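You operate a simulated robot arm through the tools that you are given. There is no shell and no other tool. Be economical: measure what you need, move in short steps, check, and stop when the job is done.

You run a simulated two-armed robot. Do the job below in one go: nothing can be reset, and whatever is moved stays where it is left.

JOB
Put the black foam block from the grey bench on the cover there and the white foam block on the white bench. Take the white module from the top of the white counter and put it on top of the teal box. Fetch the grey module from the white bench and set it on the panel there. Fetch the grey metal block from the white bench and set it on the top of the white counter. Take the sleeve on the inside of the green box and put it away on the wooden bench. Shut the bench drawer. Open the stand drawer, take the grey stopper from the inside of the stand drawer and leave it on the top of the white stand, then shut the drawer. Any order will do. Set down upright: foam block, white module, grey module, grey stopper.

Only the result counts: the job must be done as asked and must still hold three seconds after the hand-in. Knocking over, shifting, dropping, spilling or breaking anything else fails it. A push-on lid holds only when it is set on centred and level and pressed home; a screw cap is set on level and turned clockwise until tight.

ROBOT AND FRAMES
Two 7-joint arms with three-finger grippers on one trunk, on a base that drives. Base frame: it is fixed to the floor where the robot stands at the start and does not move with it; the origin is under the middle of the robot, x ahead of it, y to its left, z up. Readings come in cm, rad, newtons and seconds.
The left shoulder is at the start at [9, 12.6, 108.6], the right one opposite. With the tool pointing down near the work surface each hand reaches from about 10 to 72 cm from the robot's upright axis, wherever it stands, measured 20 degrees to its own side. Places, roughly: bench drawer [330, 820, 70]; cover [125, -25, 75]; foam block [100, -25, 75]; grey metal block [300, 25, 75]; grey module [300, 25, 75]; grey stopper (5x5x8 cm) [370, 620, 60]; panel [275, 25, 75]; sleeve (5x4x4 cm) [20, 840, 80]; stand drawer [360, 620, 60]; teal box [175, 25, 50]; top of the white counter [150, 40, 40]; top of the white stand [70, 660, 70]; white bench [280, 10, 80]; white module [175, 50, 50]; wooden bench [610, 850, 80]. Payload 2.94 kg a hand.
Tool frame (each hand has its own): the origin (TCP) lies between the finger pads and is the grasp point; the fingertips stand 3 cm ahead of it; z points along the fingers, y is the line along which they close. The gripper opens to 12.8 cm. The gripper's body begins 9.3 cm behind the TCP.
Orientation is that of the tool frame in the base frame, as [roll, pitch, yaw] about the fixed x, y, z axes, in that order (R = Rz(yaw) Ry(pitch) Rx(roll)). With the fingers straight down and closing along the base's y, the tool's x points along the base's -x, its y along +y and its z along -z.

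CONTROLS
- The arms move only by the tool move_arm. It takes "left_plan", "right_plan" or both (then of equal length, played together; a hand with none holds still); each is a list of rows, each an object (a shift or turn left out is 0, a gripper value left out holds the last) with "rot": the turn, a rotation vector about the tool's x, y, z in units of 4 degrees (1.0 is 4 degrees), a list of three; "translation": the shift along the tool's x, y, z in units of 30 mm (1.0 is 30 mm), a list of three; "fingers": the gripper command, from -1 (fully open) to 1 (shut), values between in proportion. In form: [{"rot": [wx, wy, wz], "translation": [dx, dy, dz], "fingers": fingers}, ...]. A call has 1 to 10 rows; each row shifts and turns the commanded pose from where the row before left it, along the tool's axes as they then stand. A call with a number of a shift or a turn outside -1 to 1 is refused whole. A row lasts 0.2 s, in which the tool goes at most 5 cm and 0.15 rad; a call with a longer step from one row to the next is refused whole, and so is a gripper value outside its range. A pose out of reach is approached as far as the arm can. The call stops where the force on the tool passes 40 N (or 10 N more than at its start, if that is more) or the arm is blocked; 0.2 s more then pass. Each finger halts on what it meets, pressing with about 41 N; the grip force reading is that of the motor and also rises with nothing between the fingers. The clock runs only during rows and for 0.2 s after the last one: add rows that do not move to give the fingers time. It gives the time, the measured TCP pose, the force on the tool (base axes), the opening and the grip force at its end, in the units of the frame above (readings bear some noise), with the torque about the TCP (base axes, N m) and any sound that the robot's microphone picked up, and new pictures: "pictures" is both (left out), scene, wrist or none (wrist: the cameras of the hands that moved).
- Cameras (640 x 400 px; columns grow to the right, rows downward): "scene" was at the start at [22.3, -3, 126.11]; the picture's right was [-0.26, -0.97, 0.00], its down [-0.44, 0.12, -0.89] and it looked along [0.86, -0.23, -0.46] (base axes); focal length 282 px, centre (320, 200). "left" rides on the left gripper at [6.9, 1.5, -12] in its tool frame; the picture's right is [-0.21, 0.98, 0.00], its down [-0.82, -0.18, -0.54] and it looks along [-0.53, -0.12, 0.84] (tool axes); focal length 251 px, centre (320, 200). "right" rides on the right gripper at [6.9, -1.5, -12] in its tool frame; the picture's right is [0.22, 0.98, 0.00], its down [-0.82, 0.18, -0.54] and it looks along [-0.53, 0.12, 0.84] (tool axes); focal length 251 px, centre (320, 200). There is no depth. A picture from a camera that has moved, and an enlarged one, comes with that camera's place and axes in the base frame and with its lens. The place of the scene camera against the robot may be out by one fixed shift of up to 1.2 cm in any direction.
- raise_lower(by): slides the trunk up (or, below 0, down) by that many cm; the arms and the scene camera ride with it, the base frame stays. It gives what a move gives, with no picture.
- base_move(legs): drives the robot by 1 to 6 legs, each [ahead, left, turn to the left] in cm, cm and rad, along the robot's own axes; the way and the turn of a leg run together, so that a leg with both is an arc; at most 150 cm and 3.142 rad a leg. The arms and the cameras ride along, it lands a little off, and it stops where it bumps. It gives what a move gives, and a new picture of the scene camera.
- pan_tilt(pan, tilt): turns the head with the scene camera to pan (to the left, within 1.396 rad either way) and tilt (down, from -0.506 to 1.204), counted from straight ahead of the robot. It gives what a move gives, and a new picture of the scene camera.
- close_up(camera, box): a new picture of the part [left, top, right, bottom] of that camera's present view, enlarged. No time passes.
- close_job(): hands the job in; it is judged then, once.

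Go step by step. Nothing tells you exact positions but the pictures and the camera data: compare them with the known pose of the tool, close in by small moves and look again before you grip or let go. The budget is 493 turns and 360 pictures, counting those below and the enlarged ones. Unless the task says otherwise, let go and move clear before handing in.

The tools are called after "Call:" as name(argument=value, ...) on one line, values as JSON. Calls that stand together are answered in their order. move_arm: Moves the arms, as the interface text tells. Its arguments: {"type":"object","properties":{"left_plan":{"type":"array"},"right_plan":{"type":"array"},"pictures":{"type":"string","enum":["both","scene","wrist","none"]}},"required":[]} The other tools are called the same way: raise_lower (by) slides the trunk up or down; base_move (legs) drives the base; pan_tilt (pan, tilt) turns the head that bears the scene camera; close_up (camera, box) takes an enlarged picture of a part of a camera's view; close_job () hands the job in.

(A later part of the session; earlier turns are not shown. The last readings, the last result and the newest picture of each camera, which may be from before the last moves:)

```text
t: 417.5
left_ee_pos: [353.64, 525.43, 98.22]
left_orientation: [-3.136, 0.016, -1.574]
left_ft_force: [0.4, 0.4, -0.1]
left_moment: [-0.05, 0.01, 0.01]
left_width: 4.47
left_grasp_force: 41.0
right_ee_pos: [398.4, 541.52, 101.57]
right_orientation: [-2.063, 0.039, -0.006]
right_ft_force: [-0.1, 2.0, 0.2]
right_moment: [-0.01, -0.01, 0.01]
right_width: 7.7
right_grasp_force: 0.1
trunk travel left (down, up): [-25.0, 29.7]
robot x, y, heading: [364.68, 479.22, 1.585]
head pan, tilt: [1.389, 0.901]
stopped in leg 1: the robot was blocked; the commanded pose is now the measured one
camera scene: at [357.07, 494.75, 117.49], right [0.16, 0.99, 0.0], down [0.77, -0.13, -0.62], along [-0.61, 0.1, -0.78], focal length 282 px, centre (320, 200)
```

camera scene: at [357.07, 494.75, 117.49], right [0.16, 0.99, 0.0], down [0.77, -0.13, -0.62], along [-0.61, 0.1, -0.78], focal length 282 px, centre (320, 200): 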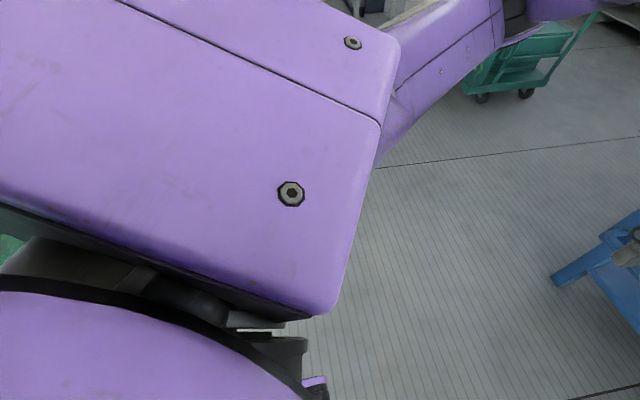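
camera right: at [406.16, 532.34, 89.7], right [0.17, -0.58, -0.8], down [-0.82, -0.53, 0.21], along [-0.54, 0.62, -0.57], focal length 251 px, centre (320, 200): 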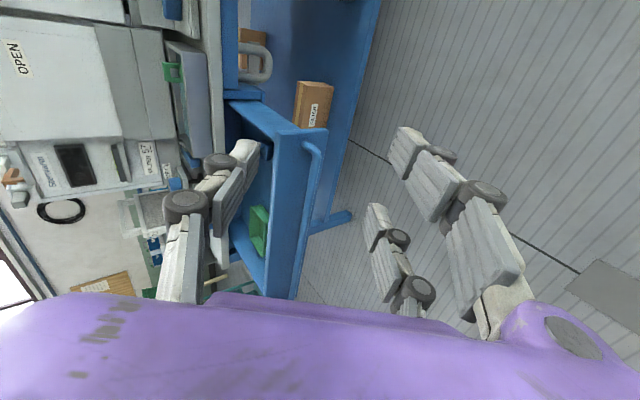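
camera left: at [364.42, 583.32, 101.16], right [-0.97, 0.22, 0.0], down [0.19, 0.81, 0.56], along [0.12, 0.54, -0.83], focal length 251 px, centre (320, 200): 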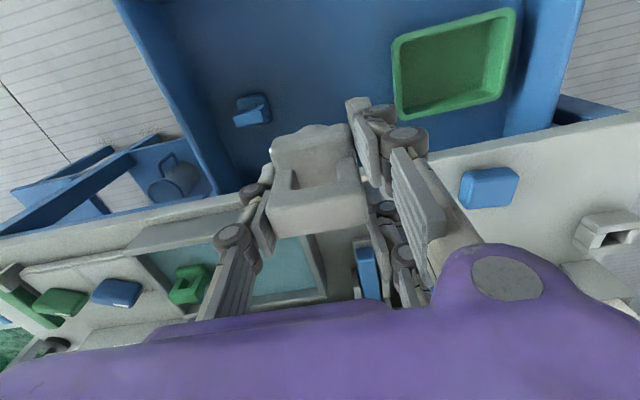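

Call:
base_move(legs=[[2, 0, 0]])

Call:
base_move(legs=[[0, 2, 0]])

Call:
pan_tilt(pan=0.0, tilt=1.2)

```text
t: 418.3
left_ee_pos: [353.58, 525.45, 98.29]
left_orientation: [-3.136, 0.017, -1.573]
left_ft_force: [0.8, -0.1, -1.4]
left_moment: [0.01, 0.03, 0.0]
left_width: 4.45
left_grasp_force: 41.5
right_ee_pos: [398.35, 541.39, 101.71]
right_orientation: [-2.063, 0.04, -0.006]
right_ft_force: [-1.1, 0.6, 0.2]
right_moment: [-0.01, -0.01, 0.01]
right_width: 7.69
right_grasp_force: 0.0
trunk travel left (down, up): [-25.0, 29.7]
robot x, y, heading: [364.78, 478.93, 1.586]
head pan, tilt: [1.389, 0.901]
camera scene: at [357.06, 494.76, 117.49], right [0.16, 0.99, 0.0], down [0.77, -0.13, -0.62], along [-0.61, 0.1, -0.78], focal length 282 px, centre (320, 200)
```

scene: 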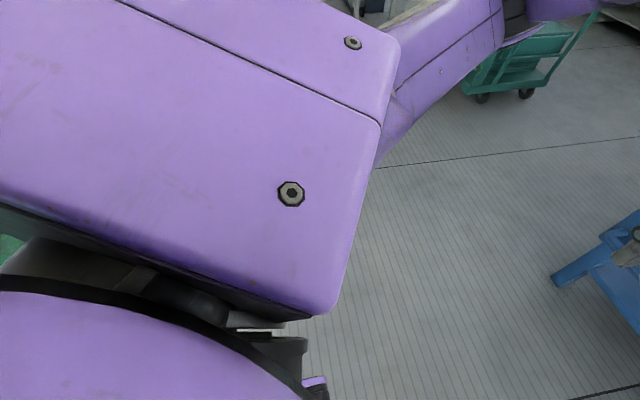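

```text
t: 419.2
left_ee_pos: [353.46, 525.48, 98.23]
left_orientation: [-3.136, 0.015, -1.569]
left_ft_force: [1.0, 0.2, -0.9]
left_moment: [-0.01, 0.02, -0.01]
left_width: 4.46
left_grasp_force: 40.5
right_ee_pos: [398.28, 541.59, 101.6]
right_orientation: [-2.063, 0.04, -0.006]
right_ft_force: [0.5, -0.5, -1.4]
right_moment: [0.01, 0.02, 0.0]
right_width: 7.66
right_grasp_force: 0.0
trunk travel left (down, up): [-25.0, 29.7]
robot x, y, heading: [364.77, 479.28, 1.587]
head pan, tilt: [1.389, 0.901]
camera scene: at [357.03, 494.74, 117.49], right [0.16, 0.99, 0.0], down [0.77, -0.13, -0.62], along [-0.61, 0.1, -0.78], focal length 282 px, centre (320, 200)
```

scene: 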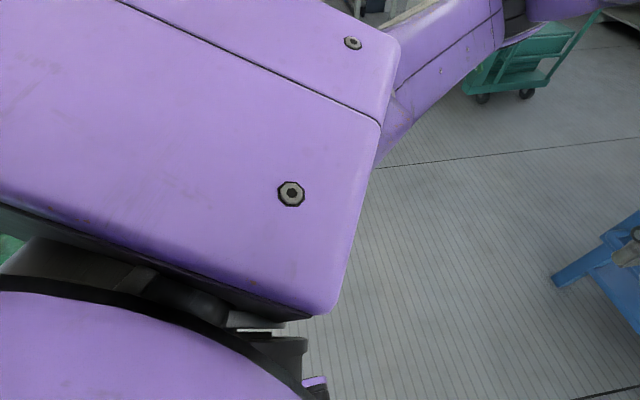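

```text
t: 420.7
left_ee_pos: [353.4, 525.55, 98.35]
left_orientation: [-3.134, 0.02, -1.571]
left_ft_force: [0.8, -0.2, -0.5]
left_moment: [-0.01, 0.11, 0.01]
left_width: 4.47
left_grasp_force: 41.0
right_ee_pos: [398.23, 541.49, 101.69]
right_orientation: [-2.062, 0.041, -0.005]
right_ft_force: [0.5, 1.1, -0.1]
right_moment: [0.06, 0.01, -0.01]
right_width: 7.69
right_grasp_force: 0.0
trunk travel left (down, up): [-25.0, 29.7]
robot x, y, heading: [365.32, 478.87, 1.59]
head pan, tilt: [0.0, 1.201]
camera scene: at [359.54, 498.0, 116.45], right [0.67, 0.74, 0.0], down [0.64, -0.58, -0.5], along [-0.37, 0.34, -0.87], focal length 282 px, centre (320, 200)
```

scene: 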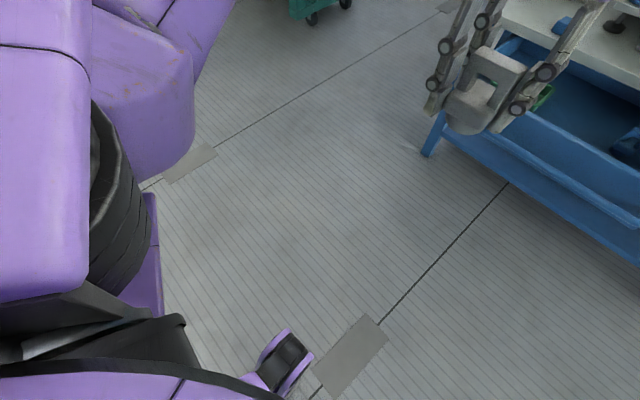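

Maybe the rear wheels are caught on the kerb. I extend both arms forward to shift weight, then try again.

Call:
move_arm(left_plan=[{"translation": [-1, 0, 0]}, {"translation": [-1, 0, 0]}, {"translation": [-1, 0, 0]}, {"translation": [-1, 0, 0]}, {"translation": [-1, 0, 0]}, {"translation": [-1, 0, 0]}, {"translation": [-1, 0, 0]}, {"translation": [-1, 0, 0]}], right_plan=[{"translation": [0, -0.4, 0.9]}, {"translation": [0, -0.4, 0.9]}, {"translation": [0, -0.4, 0.9]}, {"translation": [0, -0.4, 0.9]}, {"translation": [0, -0.4, 0.9]}, {"translation": [0, -0.4, 0.9]}, {"translation": [0, -0.4, 0.9]}, {}], pictures="none")

Call:
pan_tilt(pan=0.0, tilt=0.5)

Call:
base_move(legs=[[8, 0, 0]])

```text
t: 422.5
left_ee_pos: [353.48, 549.43, 98.67]
left_orientation: [-3.135, 0.016, -1.57]
left_ft_force: [0.3, 0.6, -1.0]
left_moment: [0.01, 0.0, -0.02]
left_width: 4.47
left_grasp_force: 40.7
right_ee_pos: [398.38, 562.27, 100.21]
right_orientation: [-2.062, 0.04, -0.006]
right_ft_force: [0.2, 0.1, 0.9]
right_moment: [0.01, 0.02, 0.03]
right_width: 7.66
right_grasp_force: 0.2
trunk travel left (down, up): [-25.0, 29.7]
robot x, y, heading: [365.13, 479.43, 1.589]
head pan, tilt: [0.0, 1.201]
```

```text
t: 423.6
left_ee_pos: [353.49, 549.41, 98.56]
left_orientation: [-3.139, 0.015, -1.569]
left_ft_force: [-1.1, 0.0, -1.5]
left_moment: [0.0, -0.02, -0.01]
left_width: 4.45
left_grasp_force: 41.4
right_ee_pos: [398.44, 562.23, 100.35]
right_orientation: [-2.063, 0.038, -0.006]
right_ft_force: [-0.3, -0.8, 0.4]
right_moment: [-0.01, 0.01, -0.05]
right_width: 7.69
right_grasp_force: 0.1
trunk travel left (down, up): [-25.0, 29.7]
robot x, y, heading: [364.71, 479.37, 1.589]
head pan, tilt: [0.0, 0.499]
camera scene: at [364.31, 502.61, 120.86], right [1.0, 0.02, 0.0], down [0.01, -0.48, -0.88], along [-0.02, 0.88, -0.48], focal length 282 px, centre (320, 200)
```

scene: 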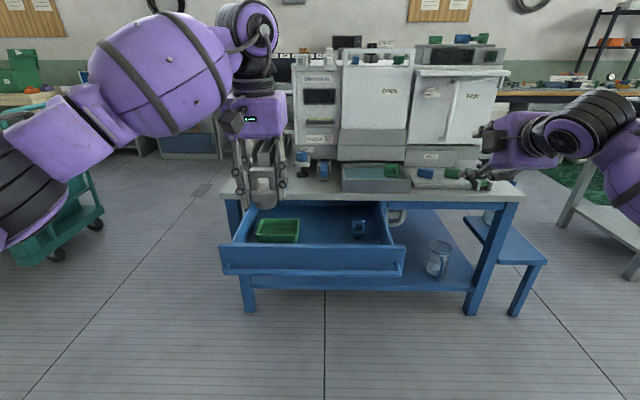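

```text
t: 424.7
left_ee_pos: [353.61, 549.46, 98.62]
left_orientation: [-3.134, 0.015, -1.57]
left_ft_force: [0.5, 0.7, -0.8]
left_moment: [0.0, -0.02, 0.01]
left_width: 4.49
left_grasp_force: 40.9
right_ee_pos: [398.46, 562.22, 100.24]
right_orientation: [-2.062, 0.04, -0.005]
right_ft_force: [0.1, 0.5, -0.4]
right_moment: [0.02, 0.01, 0.02]
right_width: 7.68
right_grasp_force: 0.1
trunk travel left (down, up): [-25.0, 29.7]
robot x, y, heading: [365.04, 479.37, 1.59]
head pan, tilt: [0.0, 0.499]
stopped in leg 1: the robot was blocked; the commanded pose is now the measured one
camera scene: at [364.3, 502.61, 120.87], right [1.0, 0.02, 0.0], down [0.01, -0.48, -0.88], along [-0.02, 0.88, -0.48], focal length 282 px, centre (320, 200)
```

scene: 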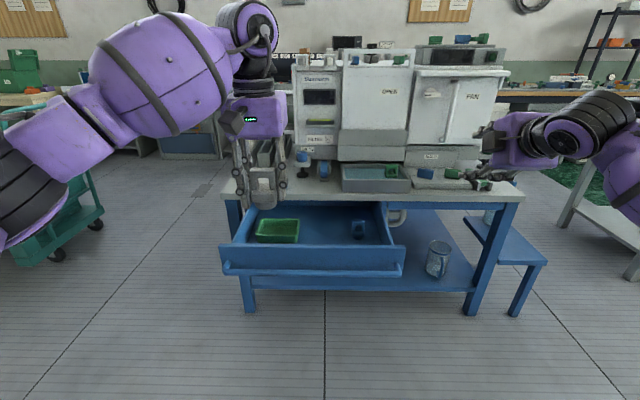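

The tiny drift suggests the rear is wedged at a kerb joint. I try wiggling forward with small alternating turns.

Call:
base_move(legs=[[1, 0, -0.05], [1, 0, 0.05], [1, 0, -0.05], [1, 0, 0.05], [1, 0, -0.05], [1, 0, 0.05]])

Call:
base_move(legs=[[1, 1, 0], [1, -1, 0], [1, 1, 0], [1, -1, 0], [1, 1, 0], [1, -1, 0]])

```text
t: 427.6
left_ee_pos: [353.92, 549.43, 98.57]
left_orientation: [-3.136, 0.015, -1.577]
left_ft_force: [-0.9, 0.3, -1.1]
left_moment: [0.01, -0.01, 0.0]
left_width: 4.44
left_grasp_force: 40.6
right_ee_pos: [398.9, 561.99, 100.26]
right_orientation: [-2.063, 0.04, -0.012]
right_ft_force: [-0.9, 0.6, -0.2]
right_moment: [0.01, -0.03, 0.01]
right_width: 7.68
right_grasp_force: 0.1
trunk travel left (down, up): [-25.0, 29.7]
robot x, y, heading: [365.05, 479.51, 1.581]
head pan, tilt: [0.0, 0.499]
camera scene: at [364.43, 502.63, 120.87], right [1.0, 0.01, 0.0], down [0.01, -0.48, -0.88], along [-0.01, 0.88, -0.48], focal length 282 px, centre (320, 200)
```

scene: 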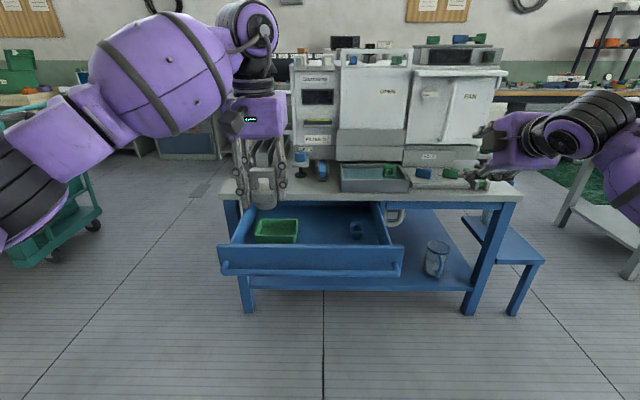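

```text
t: 428.3
left_ee_pos: [353.9, 549.37, 98.64]
left_orientation: [-3.133, 0.018, -1.574]
left_ft_force: [0.3, 0.7, -1.2]
left_moment: [-0.02, 0.01, -0.02]
left_width: 4.47
left_grasp_force: 40.9
right_ee_pos: [398.8, 562.03, 100.09]
right_orientation: [-2.064, 0.043, -0.011]
right_ft_force: [0.7, 0.7, -1.1]
right_moment: [0.01, 0.02, 0.0]
right_width: 7.67
right_grasp_force: 0.1
trunk travel left (down, up): [-25.0, 29.7]
robot x, y, heading: [364.96, 479.17, 1.582]
head pan, tilt: [0.0, 0.499]
stopped in leg 1: the robot was blocked; the commanded pose is now the measured one
camera scene: at [364.43, 502.63, 120.87], right [1.0, 0.01, 0.0], down [0.01, -0.48, -0.88], along [-0.01, 0.88, -0.48], focal length 282 px, centre (320, 200)
```

scene: 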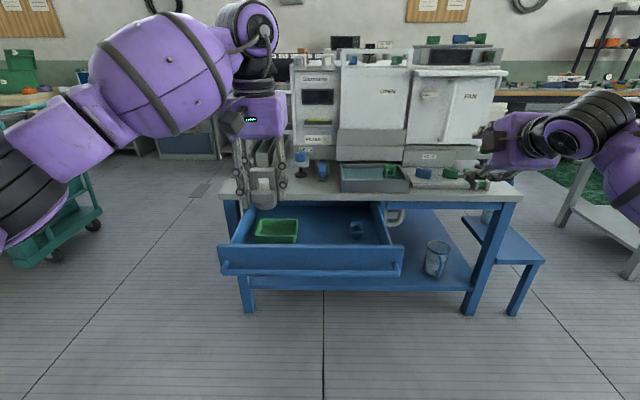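

Call:
base_move(legs=[[0, 0, -0.1], [0, 0, -0.1], [0, 0, -0.1], [0, 0, -0.1], [0, 0, -0.1], [0, 0, -0.1]])

```text
t: 428.9
left_ee_pos: [353.78, 549.45, 98.61]
left_orientation: [-3.134, 0.016, -1.577]
left_ft_force: [0.0, -0.7, -0.1]
left_moment: [0.01, -0.01, -0.01]
left_width: 4.47
left_grasp_force: 41.0
right_ee_pos: [398.84, 561.91, 100.1]
right_orientation: [-2.065, 0.041, -0.012]
right_ft_force: [0.4, -0.2, -0.3]
right_moment: [-0.05, -0.03, -0.05]
right_width: 7.67
right_grasp_force: 0.0
trunk travel left (down, up): [-25.0, 29.7]
robot x, y, heading: [365.18, 479.46, 1.584]
head pan, tilt: [0.0, 0.499]
stopped in leg 1: the robot was blocked; the commanded pose is now the measured one
camera scene: at [364.43, 502.63, 120.87], right [1.0, 0.01, 0.0], down [0.01, -0.48, -0.88], along [-0.01, 0.88, -0.48], focal length 282 px, centre (320, 200)
```

scene: 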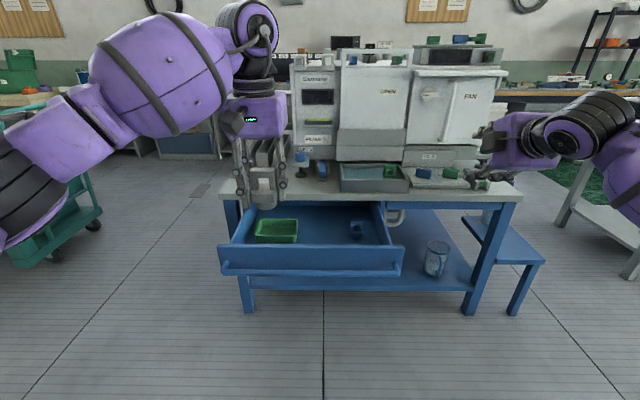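

Call:
base_move(legs=[[1, 0, -0.05], [1, 0, -0.05], [1, 0, -0.05], [1, 0, -0.05], [1, 0, -0.05], [1, 0, -0.05]])

Call:
base_move(legs=[[1, 0, 0], [1, 0, 0], [1, 0, 0], [1, 0, 0], [1, 0, 0], [1, 0, 0]])

```text
t: 431.8
left_ee_pos: [375.97, 555.52, 98.63]
left_orientation: [-3.134, 0.015, -1.871]
left_ft_force: [1.2, -0.4, -1.6]
left_moment: [0.0, -0.01, 0.02]
left_width: 4.48
left_grasp_force: 41.0
right_ee_pos: [422.35, 554.37, 100.11]
right_orientation: [-2.064, 0.043, -0.309]
right_ft_force: [-0.5, 0.5, -0.7]
right_moment: [0.04, 0.03, 0.02]
right_width: 7.69
right_grasp_force: 0.0
trunk travel left (down, up): [-25.0, 29.7]
robot x, y, heading: [366.02, 485.03, 1.287]
head pan, tilt: [0.0, 0.499]
camera scene: at [372.32, 507.58, 120.88], right [0.96, -0.28, 0.0], down [-0.13, -0.46, -0.88], along [0.25, 0.84, -0.48], focal length 282 px, centre (320, 200)
```

scene: 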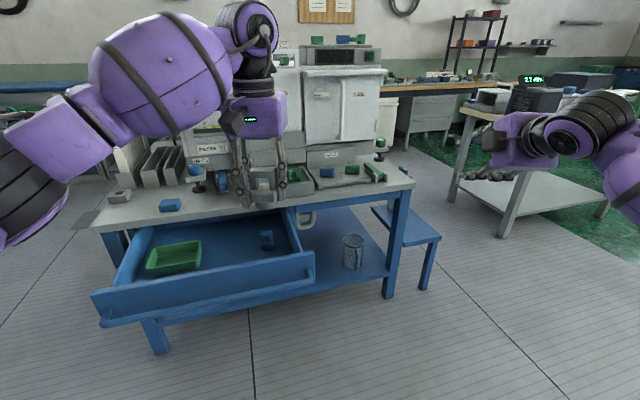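

```text
t: 434.3
left_ee_pos: [377.43, 561.29, 98.63]
left_orientation: [-3.137, 0.018, -1.872]
left_ft_force: [0.7, -0.4, -0.6]
left_moment: [-0.02, 0.03, 0.03]
left_width: 4.45
left_grasp_force: 41.1
right_ee_pos: [424.09, 560.06, 100.35]
right_orientation: [-2.064, 0.043, -0.307]
right_ft_force: [0.1, 0.5, 0.0]
right_moment: [0.0, -0.02, 0.01]
right_width: 7.69
right_grasp_force: 0.1
trunk travel left (down, up): [-25.0, 29.7]
robot x, y, heading: [367.51, 491.15, 1.289]
head pan, tilt: [0.0, 0.499]
camera scene: at [373.99, 513.35, 120.89], right [0.96, -0.28, 0.0], down [-0.13, -0.46, -0.88], along [0.25, 0.84, -0.48], focal length 282 px, centre (320, 200)
```

scene: 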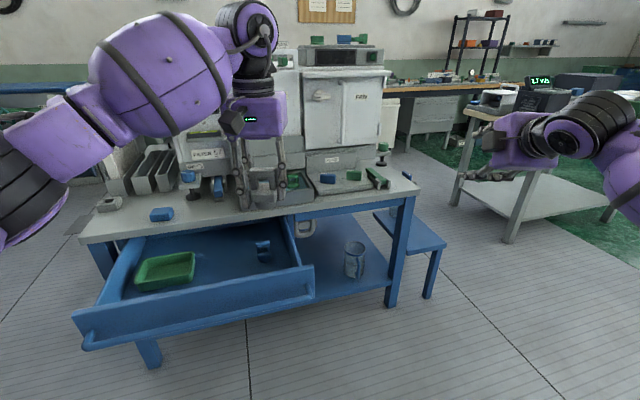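

Freed. Straightening and moving to the closing position, keeping clear of the kerb.

Call:
base_move(legs=[[2, 0, 0.284], [0, 27, 0]])

Call:
move_arm(left_plan=[{"translation": [1, 0, 0]}, {"translation": [1, 0, 0]}, {"translation": [1, 0, 0]}, {"translation": [1, 0, 0]}], pictures="none")

Call:
raise_lower(by=-20)

```text
t: 438.2
left_ee_pos: [330.51, 563.26, 98.64]
left_orientation: [-3.135, 0.014, -1.585]
left_ft_force: [0.2, -0.1, -0.6]
left_moment: [-0.01, 0.0, 0.0]
left_width: 4.45
left_grasp_force: 41.2
right_ee_pos: [375.46, 575.42, 100.22]
right_orientation: [-2.065, 0.041, -0.023]
right_ft_force: [1.2, -0.3, 0.2]
right_moment: [0.01, 0.03, 0.0]
right_width: 7.7
right_grasp_force: 0.0
trunk travel left (down, up): [-25.0, 29.7]
robot x, y, heading: [341.0, 493.27, 1.574]
head pan, tilt: [0.0, 0.499]
camera scene: at [340.48, 516.35, 120.87], right [1.0, 0.0, 0.0], down [0.0, -0.48, -0.88], along [0.0, 0.88, -0.48], focal length 282 px, centre (320, 200)
```

scene: 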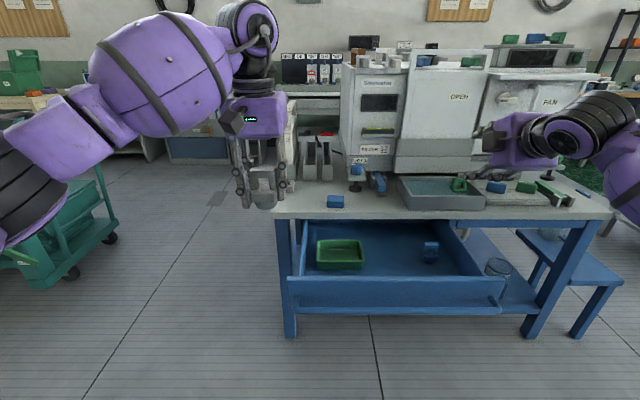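

```text
t: 439.2
left_ee_pos: [330.42, 551.15, 98.33]
left_orientation: [-3.135, 0.017, -1.584]
left_ft_force: [1.0, -0.5, -0.8]
left_moment: [0.03, 0.01, 0.0]
left_width: 4.43
left_grasp_force: 40.8
right_ee_pos: [375.56, 575.26, 100.27]
right_orientation: [-2.064, 0.041, -0.022]
right_ft_force: [-0.6, 0.3, 0.3]
right_moment: [-0.01, 0.02, 0.03]
right_width: 7.66
right_grasp_force: 0.0
trunk travel left (down, up): [-25.0, 29.7]
robot x, y, heading: [340.64, 492.84, 1.574]
head pan, tilt: [0.0, 0.499]
```

```text
t: 441.4
left_ee_pos: [330.24, 551.36, 78.58]
left_orientation: [-3.135, 0.019, -1.586]
left_ft_force: [-0.5, 0.0, -0.8]
left_moment: [0.0, 0.05, -0.01]
left_width: 4.47
left_grasp_force: 41.2
right_ee_pos: [375.61, 575.25, 80.1]
right_orientation: [-2.063, 0.039, -0.019]
right_ft_force: [0.0, -0.3, -0.4]
right_moment: [-0.01, 0.01, -0.03]
right_width: 7.69
right_grasp_force: 0.2
trunk travel left (down, up): [-5.0, 49.7]
robot x, y, heading: [340.53, 492.79, 1.574]
head pan, tilt: [0.0, 0.499]
```

Call:
move_arm(right_plan=[{"translation": [-0.6, 0.7, -0.6]}, {"translation": [-0.6, 0.7, -0.6]}, {"translation": [-0.6, 0.7, -0.6]}, {"translation": [-0.6, 0.7, -0.6]}, {"translation": [-0.6, 0.7, -0.6]}, {"translation": [-0.6, 0.7, -0.6]}, {"translation": [-0.5, 0.7, -0.5]}, {"translation": [-0.5, 0.7, -0.4]}, {"fingers": 0.0}, {}], pictures="both")

```text
t: 443.6
left_ee_pos: [330.37, 551.28, 78.51]
left_orientation: [-3.135, 0.015, -1.588]
left_ft_force: [-0.3, -0.1, -0.2]
left_moment: [-0.04, 0.03, -0.05]
left_width: 4.47
left_grasp_force: 40.7
right_ee_pos: [363.57, 559.29, 73.57]
right_orientation: [-2.066, 0.043, -0.02]
right_ft_force: [-0.5, 0.0, -0.2]
right_moment: [-0.03, 0.02, 0.0]
right_width: 6.41
right_grasp_force: 0.0
right hand out of reach, approached as far as the arm can: row 7, 8
trunk travel left (down, up): [-5.0, 49.7]
robot x, y, heading: [340.44, 492.92, 1.573]
head pan, tilt: [0.0, 0.499]
camera scene: at [340.49, 523.72, 98.54], right [1.0, 0.0, 0.0], down [0.0, -0.48, -0.88], along [0.0, 0.88, -0.48], focal length 282 px, centre (320, 200)
camera right: at [370.57, 549.49, 80.25], right [0.17, -0.47, -0.87], down [-0.83, -0.54, 0.13], along [-0.53, 0.7, -0.48], focal length 251 px, centre (320, 200)
```

scene: 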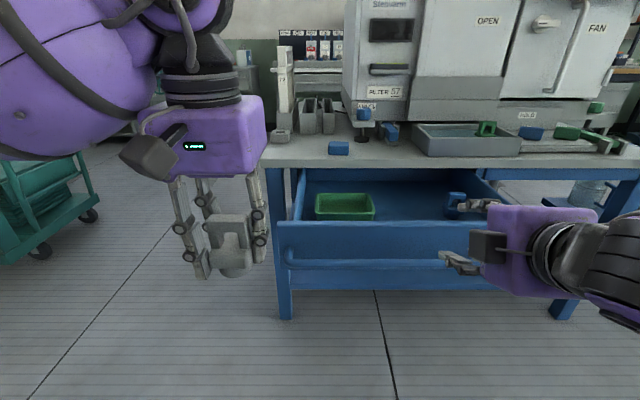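
right: 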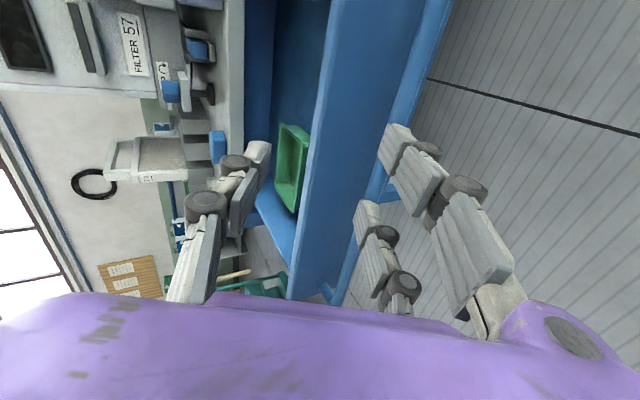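

I'll push the drawer front with the closed fist just above the bar. Backing 5 cm, closing the fingers, and placing the fist.

Call:
base_move(legs=[[-5, 0, 0]])

Call:
move_arm(right_plan=[{"fingers": 1}, {"fingers": 1}, {"fingers": 1}, {"fingers": 1}, {"translation": [0, 0.2, 0.8]}, {"translation": [0, 0.2, 0.8]}, {"translation": [0, 0.2, 0.8]}, {"translation": [0, 0.2, 0.7]}, {}], pictures="both")

```text
t: 444.5
left_ee_pos: [330.31, 546.34, 78.45]
left_orientation: [-3.134, 0.017, -1.587]
left_ft_force: [0.6, 0.0, -1.1]
left_moment: [0.03, 0.0, 0.01]
left_width: 4.45
left_grasp_force: 41.0
right_ee_pos: [363.46, 554.38, 73.53]
right_orientation: [-2.061, 0.042, -0.021]
right_ft_force: [-0.2, -0.7, 0.4]
right_moment: [-0.02, 0.01, -0.02]
right_width: 6.4
right_grasp_force: 0.1
trunk travel left (down, up): [-5.0, 49.7]
robot x, y, heading: [340.64, 488.35, 1.574]
head pan, tilt: [0.0, 0.499]
camera scene: at [340.52, 518.75, 98.56], right [1.0, 0.0, 0.0], down [0.0, -0.48, -0.88], along [0.0, 0.88, -0.48], focal length 282 px, centre (320, 200)
```

scene: 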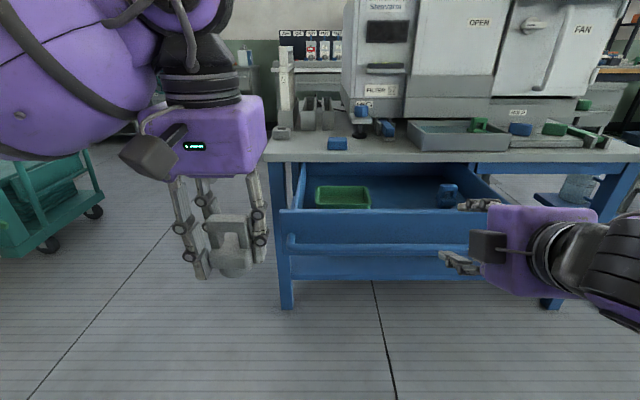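

```text
t: 446.5
left_ee_pos: [330.42, 546.36, 78.33]
left_orientation: [-3.134, 0.015, -1.588]
left_ft_force: [0.7, 0.1, -0.6]
left_moment: [0.03, -0.01, -0.03]
left_width: 4.46
left_grasp_force: 40.8
right_ee_pos: [363.65, 561.42, 67.27]
right_orientation: [-2.065, 0.04, -0.021]
right_ft_force: [-0.2, 0.1, 0.0]
right_moment: [0.0, 0.03, 0.01]
right_width: 0.01
right_grasp_force: 2.7
trunk travel left (down, up): [-5.0, 49.7]
robot x, y, heading: [340.57, 487.97, 1.577]
head pan, tilt: [0.0, 0.499]
camera scene: at [340.52, 518.8, 98.54], right [1.0, 0.0, 0.0], down [0.0, -0.48, -0.88], along [0.0, 0.88, -0.48], focal length 282 px, centre (320, 200)
camera right: at [370.65, 551.57, 73.96], right [0.17, -0.47, -0.87], down [-0.83, -0.54, 0.13], along [-0.53, 0.7, -0.48], focal length 251 px, centre (320, 200)
```

scene: 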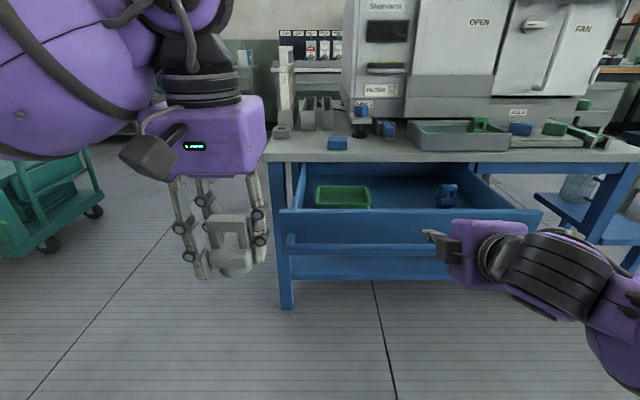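
right: 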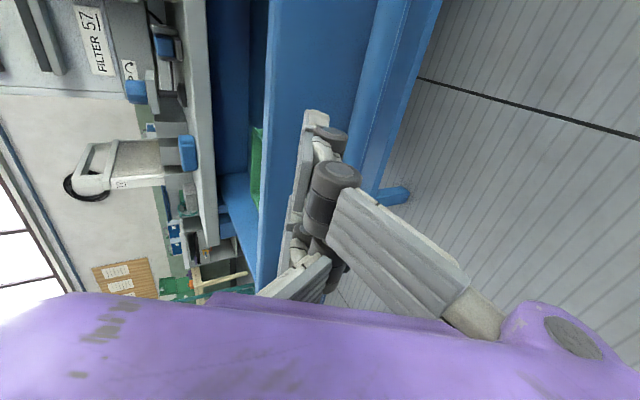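

The fist is in front of the drawer face above the bar. Lowering it by 2 cm and pushing with the base.

Call:
move_arm(right_plan=[{"translation": [0, 0.3, 0.16]}, {"translation": [0, 0.3, 0.16]}, {}], pictures="wrist")

Call:
base_move(legs=[[15, 0, 0]])

```text
t: 447.3
left_ee_pos: [330.48, 546.39, 78.51]
left_orientation: [-3.134, 0.017, -1.588]
left_ft_force: [-0.3, 0.4, -1.5]
left_moment: [0.01, -0.01, 0.0]
left_width: 4.45
left_grasp_force: 41.3
right_ee_pos: [363.41, 561.53, 65.06]
right_orientation: [-2.064, 0.042, -0.021]
right_ft_force: [0.0, 0.5, -0.6]
right_moment: [0.0, 0.0, 0.0]
right_width: 0.0
right_grasp_force: 2.8
trunk travel left (down, up): [-5.0, 49.7]
robot x, y, heading: [340.65, 488.07, 1.58]
head pan, tilt: [0.0, 0.499]
camera right: at [370.49, 551.62, 71.84], right [0.17, -0.47, -0.87], down [-0.83, -0.54, 0.13], along [-0.53, 0.7, -0.48], focal length 251 px, centre (320, 200)
```

right: 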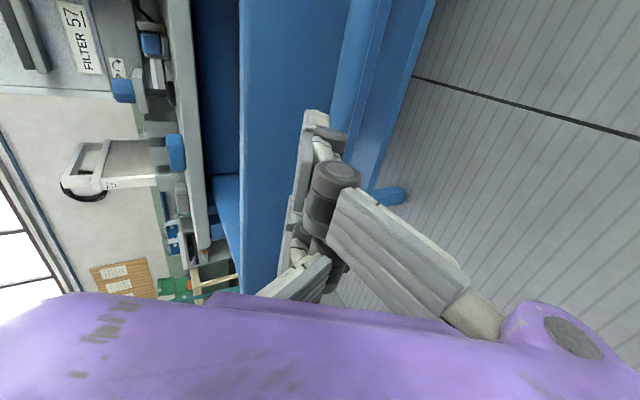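

```text
t: 448.7
left_ee_pos: [330.51, 561.25, 78.48]
left_orientation: [-3.135, 0.016, -1.591]
left_ft_force: [-0.4, 1.1, -1.2]
left_moment: [-0.04, 0.0, -0.03]
left_width: 4.47
left_grasp_force: 41.0
right_ee_pos: [363.48, 576.37, 65.03]
right_orientation: [-2.063, 0.042, -0.024]
right_ft_force: [0.4, 0.3, -1.1]
right_moment: [0.01, 0.04, 0.0]
right_width: 0.01
right_grasp_force: 3.1
trunk travel left (down, up): [-5.0, 49.7]
robot x, y, heading: [340.7, 503.1, 1.571]
head pan, tilt: [0.0, 0.499]
camera scene: at [340.57, 533.81, 98.52], right [1.0, 0.0, 0.0], down [0.0, -0.48, -0.88], along [0.0, 0.88, -0.48], focal length 282 px, centre (320, 200)
```

scene: 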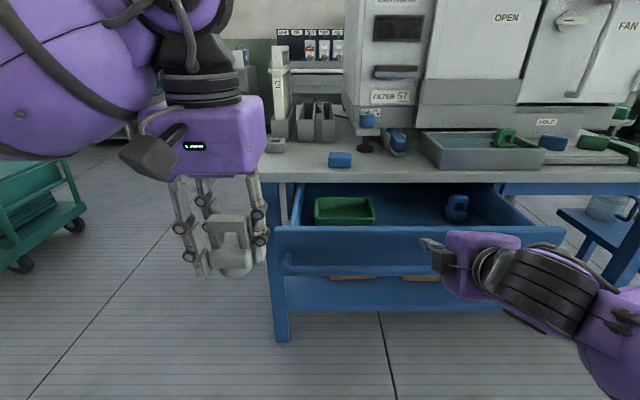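

Call:
base_move(legs=[[13, 0, 0]])

```text
t: 449.9
left_ee_pos: [330.63, 574.38, 78.32]
left_orientation: [-3.136, 0.015, -1.59]
left_ft_force: [-0.2, -0.9, -1.4]
left_moment: [0.03, -0.02, 0.03]
left_width: 4.45
left_grasp_force: 41.0
right_ee_pos: [363.65, 589.44, 65.1]
right_orientation: [-2.065, 0.042, -0.026]
right_ft_force: [-0.6, -0.2, -0.2]
right_moment: [0.01, 0.0, 0.01]
right_width: 0.0
right_grasp_force: 2.7
trunk travel left (down, up): [-5.0, 49.7]
robot x, y, heading: [340.41, 516.13, 1.572]
head pan, tilt: [0.0, 0.499]
camera scene: at [340.63, 546.82, 98.52], right [1.0, 0.0, 0.0], down [0.0, -0.48, -0.88], along [0.0, 0.88, -0.48], focal length 282 px, centre (320, 200)
```

scene: 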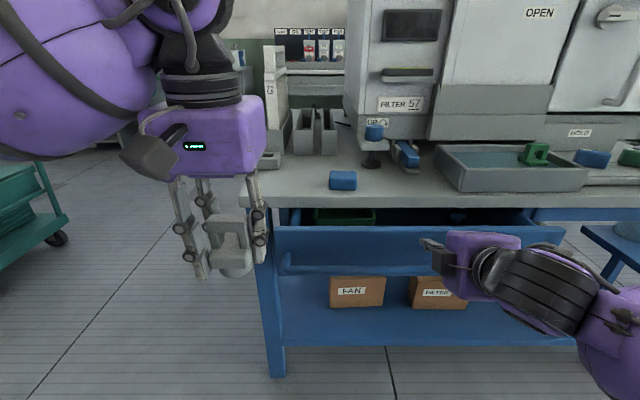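

Call:
base_move(legs=[[7, 0, 0]])

Call:
move_arm(right_plan=[{}], pictures="wrist")

```text
t: 451.0
left_ee_pos: [330.36, 581.45, 78.3]
left_orientation: [-3.134, 0.016, -1.588]
left_ft_force: [-0.4, 0.7, -0.8]
left_moment: [-0.02, 0.02, -0.01]
left_width: 4.45
left_grasp_force: 40.8
right_ee_pos: [363.54, 596.52, 64.99]
right_orientation: [-2.066, 0.04, -0.021]
right_ft_force: [-0.6, 0.0, 0.6]
right_moment: [0.02, 0.06, 0.01]
right_width: 0.0
right_grasp_force: 2.4
trunk travel left (down, up): [-5.0, 49.7]
robot x, y, heading: [340.52, 523.48, 1.575]
head pan, tilt: [0.0, 0.499]
camera scene: at [340.58, 553.94, 98.52], right [1.0, 0.0, 0.0], down [0.0, -0.48, -0.88], along [0.0, 0.88, -0.48], focal length 282 px, centre (320, 200)
```

scene: 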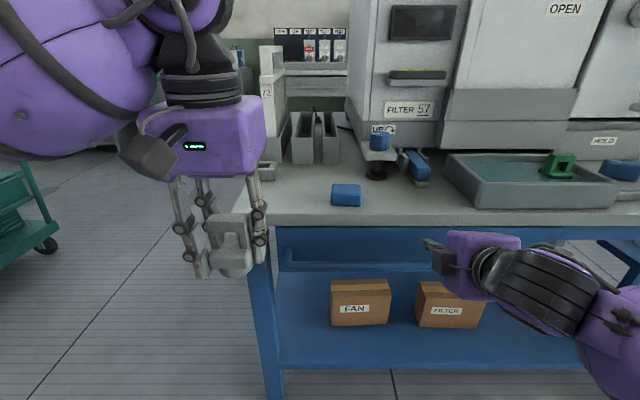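

```text
t: 451.4
left_ee_pos: [330.47, 581.54, 78.58]
left_orientation: [-3.133, 0.015, -1.589]
left_ft_force: [0.2, -0.4, -1.0]
left_moment: [-0.03, 0.02, -0.02]
left_width: 4.45
left_grasp_force: 40.9
right_ee_pos: [363.56, 596.49, 65.11]
right_orientation: [-2.064, 0.041, -0.024]
right_ft_force: [0.0, -0.1, -0.1]
right_moment: [-0.01, 0.0, 0.02]
right_width: 0.0
right_grasp_force: 3.2
trunk travel left (down, up): [-5.0, 49.7]
robot x, y, heading: [340.64, 522.74, 1.573]
head pan, tilt: [0.0, 0.499]
camera right: at [370.59, 586.65, 71.83], right [0.17, -0.47, -0.87], down [-0.83, -0.54, 0.13], along [-0.53, 0.7, -0.48], focal length 251 px, centre (320, 200)
```

right: 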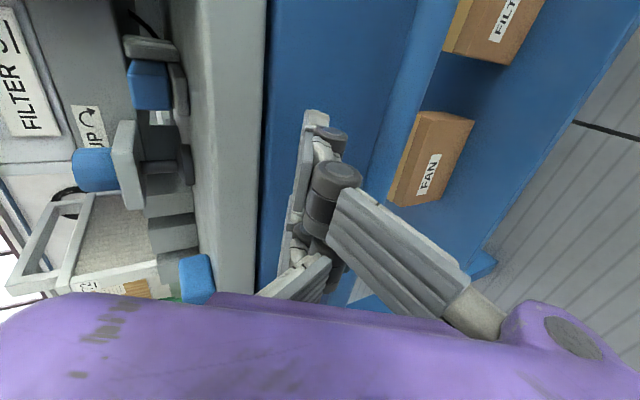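

Nearly shut. Pushing the rest gently with the arm until it resists.

Call:
move_arm(right_plan=[{"translation": [0, -0.1, 0.18]}, {"translation": [0, -0.1, 0.18]}, {"translation": [0, -0.1, 0.18]}, {"translation": [0, -0.1, 0.18]}, {"translation": [0, -0.1, 0.18]}, {"translation": [0, -0.1, 0.18]}, {"translation": [0, -0.1, 0.18]}, {}], pictures="both")

```text
t: 452.6
left_ee_pos: [330.62, 581.18, 78.59]
left_orientation: [-3.135, 0.018, -1.592]
left_ft_force: [0.6, 0.0, -0.3]
left_moment: [0.0, 0.0, -0.02]
left_width: 4.49
left_grasp_force: 41.1
right_ee_pos: [363.55, 599.08, 65.08]
right_orientation: [-2.069, 0.042, -0.019]
right_ft_force: [2.7, -20.2, 5.7]
right_moment: [0.28, 0.17, 0.63]
right_width: 0.01
right_grasp_force: 2.8
trunk travel left (down, up): [-5.0, 49.7]
robot x, y, heading: [340.61, 523.1, 1.564]
head pan, tilt: [0.0, 0.499]
stopped in row 6 (right hand): the force on the tool passed its limit at 49 N (the readings are from after the stop); the commanded pose is now the measured one
camera scene: at [340.69, 553.62, 98.6], right [1.0, 0.0, 0.0], down [0.0, -0.48, -0.88], along [0.0, 0.88, -0.48], focal length 282 px, centre (320, 200)
camera right: at [370.69, 589.3, 71.91], right [0.17, -0.47, -0.87], down [-0.83, -0.55, 0.13], along [-0.53, 0.69, -0.48], focal length 251 px, centre (320, 200)
```

scene: 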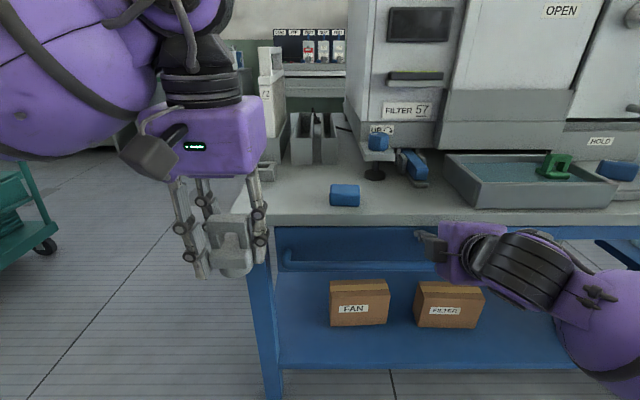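
right: 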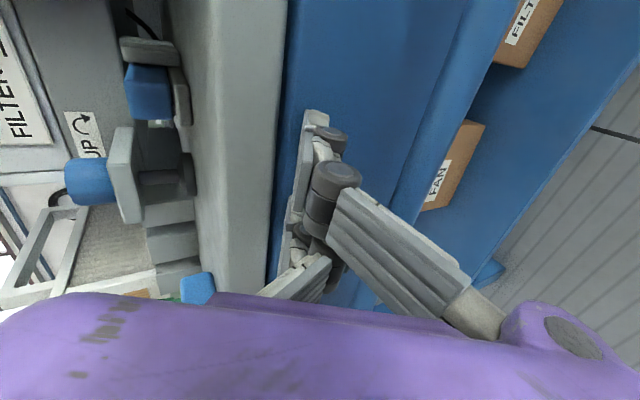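

The drawer resists at the closed position and the bar is back at its original place. Withdrawing the right hand.

Call:
move_arm(right_plan=[{"translation": [0, 0, -1]}, {"translation": [0, 0, -1]}, {"translation": [0, 0, -1]}, {"translation": [0, 0, -1]}, {}], pictures="both")

Call:
close_up(camera="scene", box=[240, 190, 480, 310])

```text
t: 453.8
left_ee_pos: [330.58, 581.44, 78.41]
left_orientation: [-3.135, 0.015, -1.589]
left_ft_force: [0.1, -0.8, -0.2]
left_moment: [0.02, -0.02, 0.01]
left_width: 4.44
left_grasp_force: 41.1
right_ee_pos: [363.62, 589.23, 70.77]
right_orientation: [-2.071, 0.041, -0.02]
right_ft_force: [0.6, 1.2, -0.4]
right_moment: [-0.03, -0.03, 0.0]
right_width: 0.01
right_grasp_force: 3.1
trunk travel left (down, up): [-5.0, 49.7]
robot x, y, heading: [340.97, 522.79, 1.57]
head pan, tilt: [0.0, 0.499]
camera scene: at [340.64, 553.82, 98.54], right [1.0, 0.0, 0.0], down [0.0, -0.48, -0.88], along [0.0, 0.88, -0.48], focal length 282 px, centre (320, 200)
camera right: at [370.71, 579.49, 77.58], right [0.17, -0.47, -0.86], down [-0.83, -0.54, 0.13], along [-0.53, 0.69, -0.49], focal length 251 px, centre (320, 200)
```

scene: 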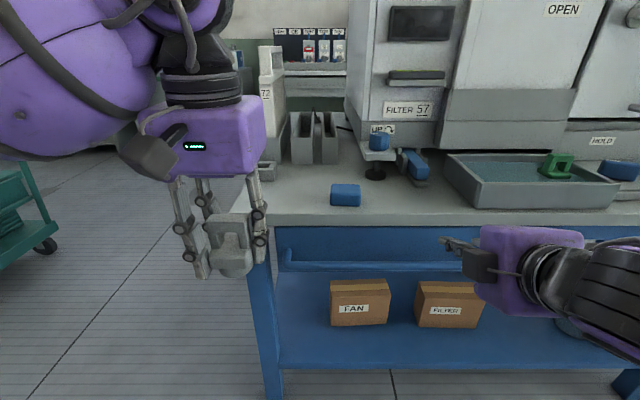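
right: 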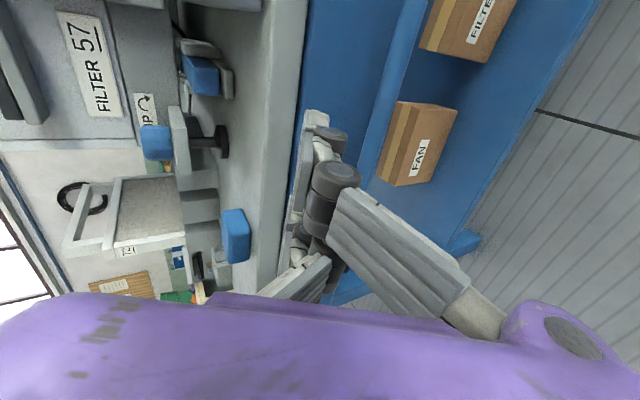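

```text
2.67 times, centred on (360, 250) of scene
camera zoom: at [340.64, 553.82, 98.54], right [1.0, 0.0, 0.0], down [0.0, -0.48, -0.88], along [0.0, 0.88, -0.48], focal length 752 px, centre (213, 67)
```

zoom: 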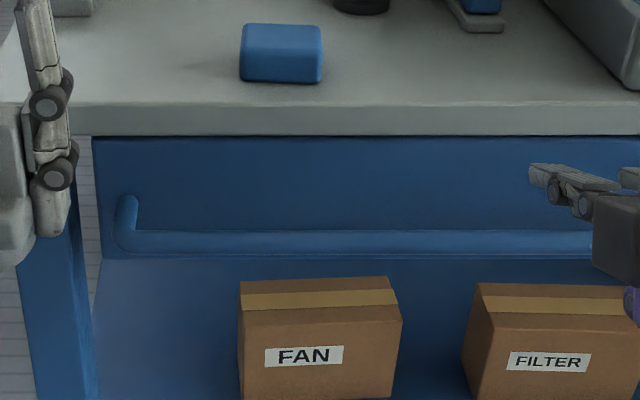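

Drawer is shut flush. Raising the trunk, backing off and going to the white stand.

Call:
base_move(legs=[[-25, 0, 0]])

Call:
raise_lower(by=25)

Call:
base_move(legs=[[0, 140, 0], [0, 110, 0]])

```text
t: 455.6
left_ee_pos: [330.6, 556.55, 78.51]
left_orientation: [-3.135, 0.015, -1.59]
left_ft_force: [0.3, -0.2, -1.7]
left_moment: [0.03, 0.01, -0.01]
left_width: 4.46
left_grasp_force: 41.0
right_ee_pos: [363.35, 564.43, 70.87]
right_orientation: [-2.072, 0.04, -0.018]
right_ft_force: [-1.0, 0.1, -0.7]
right_moment: [-0.02, 0.0, 0.01]
right_width: 0.0
right_grasp_force: 3.3
trunk travel left (down, up): [-5.0, 49.7]
robot x, y, heading: [340.47, 497.78, 1.577]
head pan, tilt: [0.0, 0.499]
camera scene: at [340.57, 528.9, 98.55], right [1.0, 0.0, 0.0], down [0.0, -0.48, -0.88], along [0.0, 0.88, -0.48], focal length 282 px, centre (320, 200)
```

scene: 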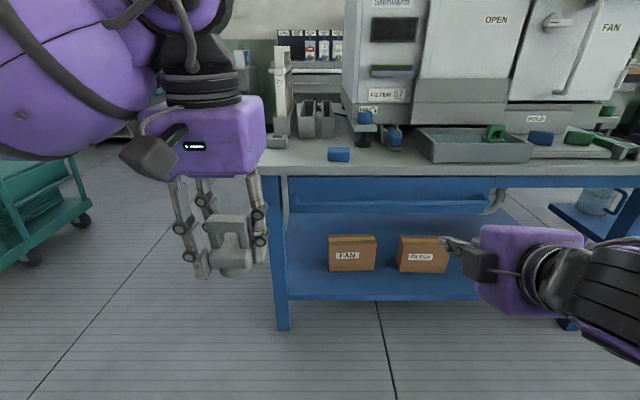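

```text
t: 458.2
left_ee_pos: [330.44, 556.48, 103.46]
left_orientation: [-3.134, 0.015, -1.59]
left_ft_force: [0.2, 0.6, -0.7]
left_moment: [-0.01, 0.0, 0.0]
left_width: 4.45
left_grasp_force: 41.6
right_ee_pos: [363.44, 564.42, 95.72]
right_orientation: [-2.073, 0.04, -0.018]
right_ft_force: [0.0, 0.2, -0.4]
right_moment: [-0.01, 0.01, 0.0]
right_width: 0.0
right_grasp_force: 3.4
trunk travel left (down, up): [-30.0, 24.7]
robot x, y, heading: [340.59, 498.21, 1.574]
head pan, tilt: [0.0, 0.499]
```

```text
t: 479.6
left_ee_pos: [87.45, 556.94, 103.36]
left_orientation: [-3.134, 0.015, -1.577]
left_ft_force: [0.7, 0.5, -1.4]
left_moment: [-0.02, 0.0, 0.0]
left_width: 4.47
left_grasp_force: 41.0
right_ee_pos: [120.37, 565.09, 95.88]
right_orientation: [-2.073, 0.04, -0.009]
right_ft_force: [-0.4, -0.8, -0.1]
right_moment: [0.01, -0.03, 0.0]
right_width: 0.03
right_grasp_force: 2.5
trunk travel left (down, up): [-30.0, 24.7]
robot x, y, heading: [98.28, 498.4, 1.579]
head pan, tilt: [0.0, 0.499]
camera scene: at [97.84, 520.68, 125.91], right [1.0, 0.01, 0.0], down [0.0, -0.48, -0.88], along [-0.01, 0.88, -0.48], focal length 282 px, centre (320, 200)
```

scene: 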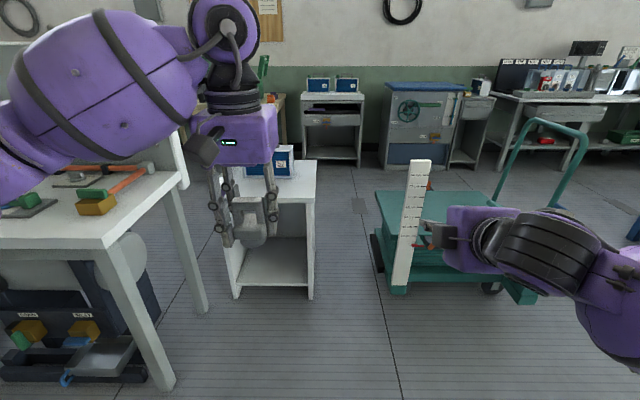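

Call:
base_move(legs=[[45, 18, 0]])

Call:
pan_tilt(pan=0.0, tilt=0.7)

Call:
move_arm(left_plan=[{}], pictures="wrist")

```text
t: 482.5
left_ee_pos: [69.76, 602.84, 103.33]
left_orientation: [-3.135, 0.017, -1.586]
left_ft_force: [0.8, 0.2, -1.5]
left_moment: [-0.01, -0.03, -0.01]
left_width: 4.45
left_grasp_force: 41.3
right_ee_pos: [102.63, 610.84, 95.74]
right_orientation: [-2.073, 0.04, -0.018]
right_ft_force: [0.0, -0.3, -0.5]
right_moment: [0.0, 0.01, -0.02]
right_width: 0.0
right_grasp_force: 3.1
trunk travel left (down, up): [-30.0, 24.7]
robot x, y, heading: [80.16, 544.51, 1.571]
head pan, tilt: [0.0, 0.499]
camera scene: at [79.93, 566.55, 125.9], right [1.0, 0.0, 0.0], down [0.0, -0.48, -0.88], along [0.0, 0.88, -0.48], focal length 282 px, centre (320, 200)
```

scene: 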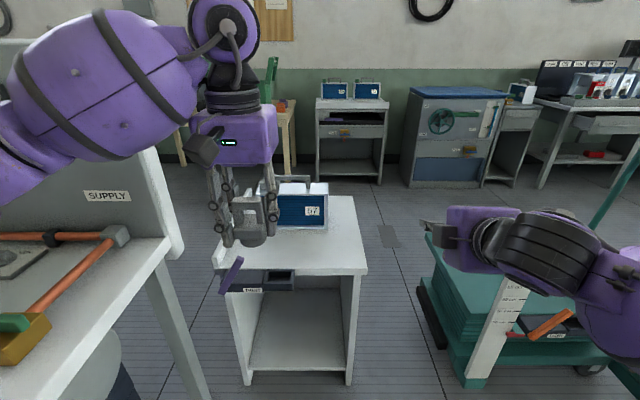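

```text
t: 483.2
left_ee_pos: [69.69, 602.78, 103.37]
left_orientation: [-3.134, 0.016, -1.586]
left_ft_force: [-0.9, 0.2, -2.1]
left_moment: [0.01, 0.0, -0.01]
left_width: 4.46
left_grasp_force: 40.6
right_ee_pos: [102.69, 610.87, 95.82]
right_orientation: [-2.073, 0.039, -0.016]
right_ft_force: [0.2, -0.6, 0.8]
right_moment: [-0.01, -0.01, 0.02]
right_width: 0.0
right_grasp_force: 3.0
trunk travel left (down, up): [-30.0, 24.7]
robot x, y, heading: [79.93, 544.69, 1.576]
head pan, tilt: [0.0, 0.7]
camera scene: at [79.94, 565.91, 124.15], right [1.0, 0.0, 0.0], down [0.0, -0.64, -0.77], along [0.0, 0.77, -0.64], focal length 282 px, centre (320, 200)
```

scene: 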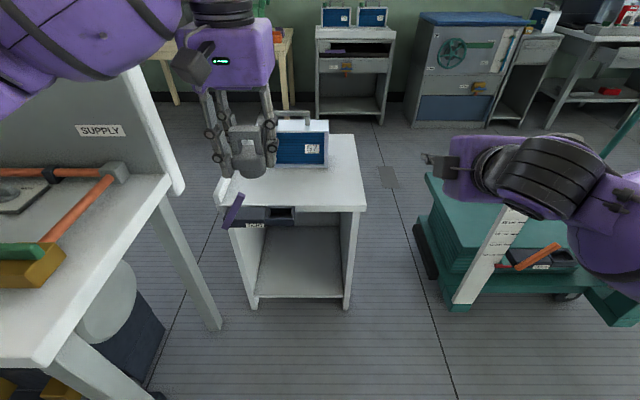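

```text
t: 483.6
left_ee_pos: [69.67, 602.87, 103.39]
left_orientation: [-3.134, 0.017, -1.586]
left_ft_force: [-0.3, -1.0, -0.5]
left_moment: [0.02, -0.01, 0.01]
left_width: 4.45
left_grasp_force: 41.2
right_ee_pos: [102.81, 610.89, 95.76]
right_orientation: [-2.072, 0.04, -0.015]
right_ft_force: [0.8, 0.4, -0.4]
right_moment: [-0.03, -0.01, -0.02]
right_width: 0.01
right_grasp_force: 2.7
trunk travel left (down, up): [-30.0, 24.7]
robot x, y, heading: [80.52, 544.26, 1.567]
head pan, tilt: [0.0, 0.7]
camera left: at [68.0, 595.73, 115.34], right [-0.97, 0.23, 0.0], down [0.19, 0.81, 0.56], along [0.13, 0.54, -0.83], focal length 251 px, centre (320, 200)
```

left: 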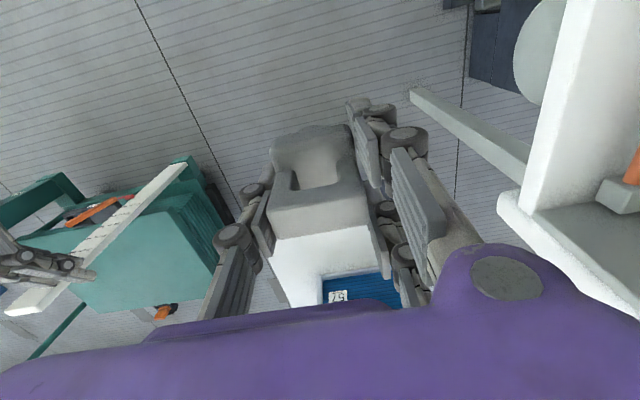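

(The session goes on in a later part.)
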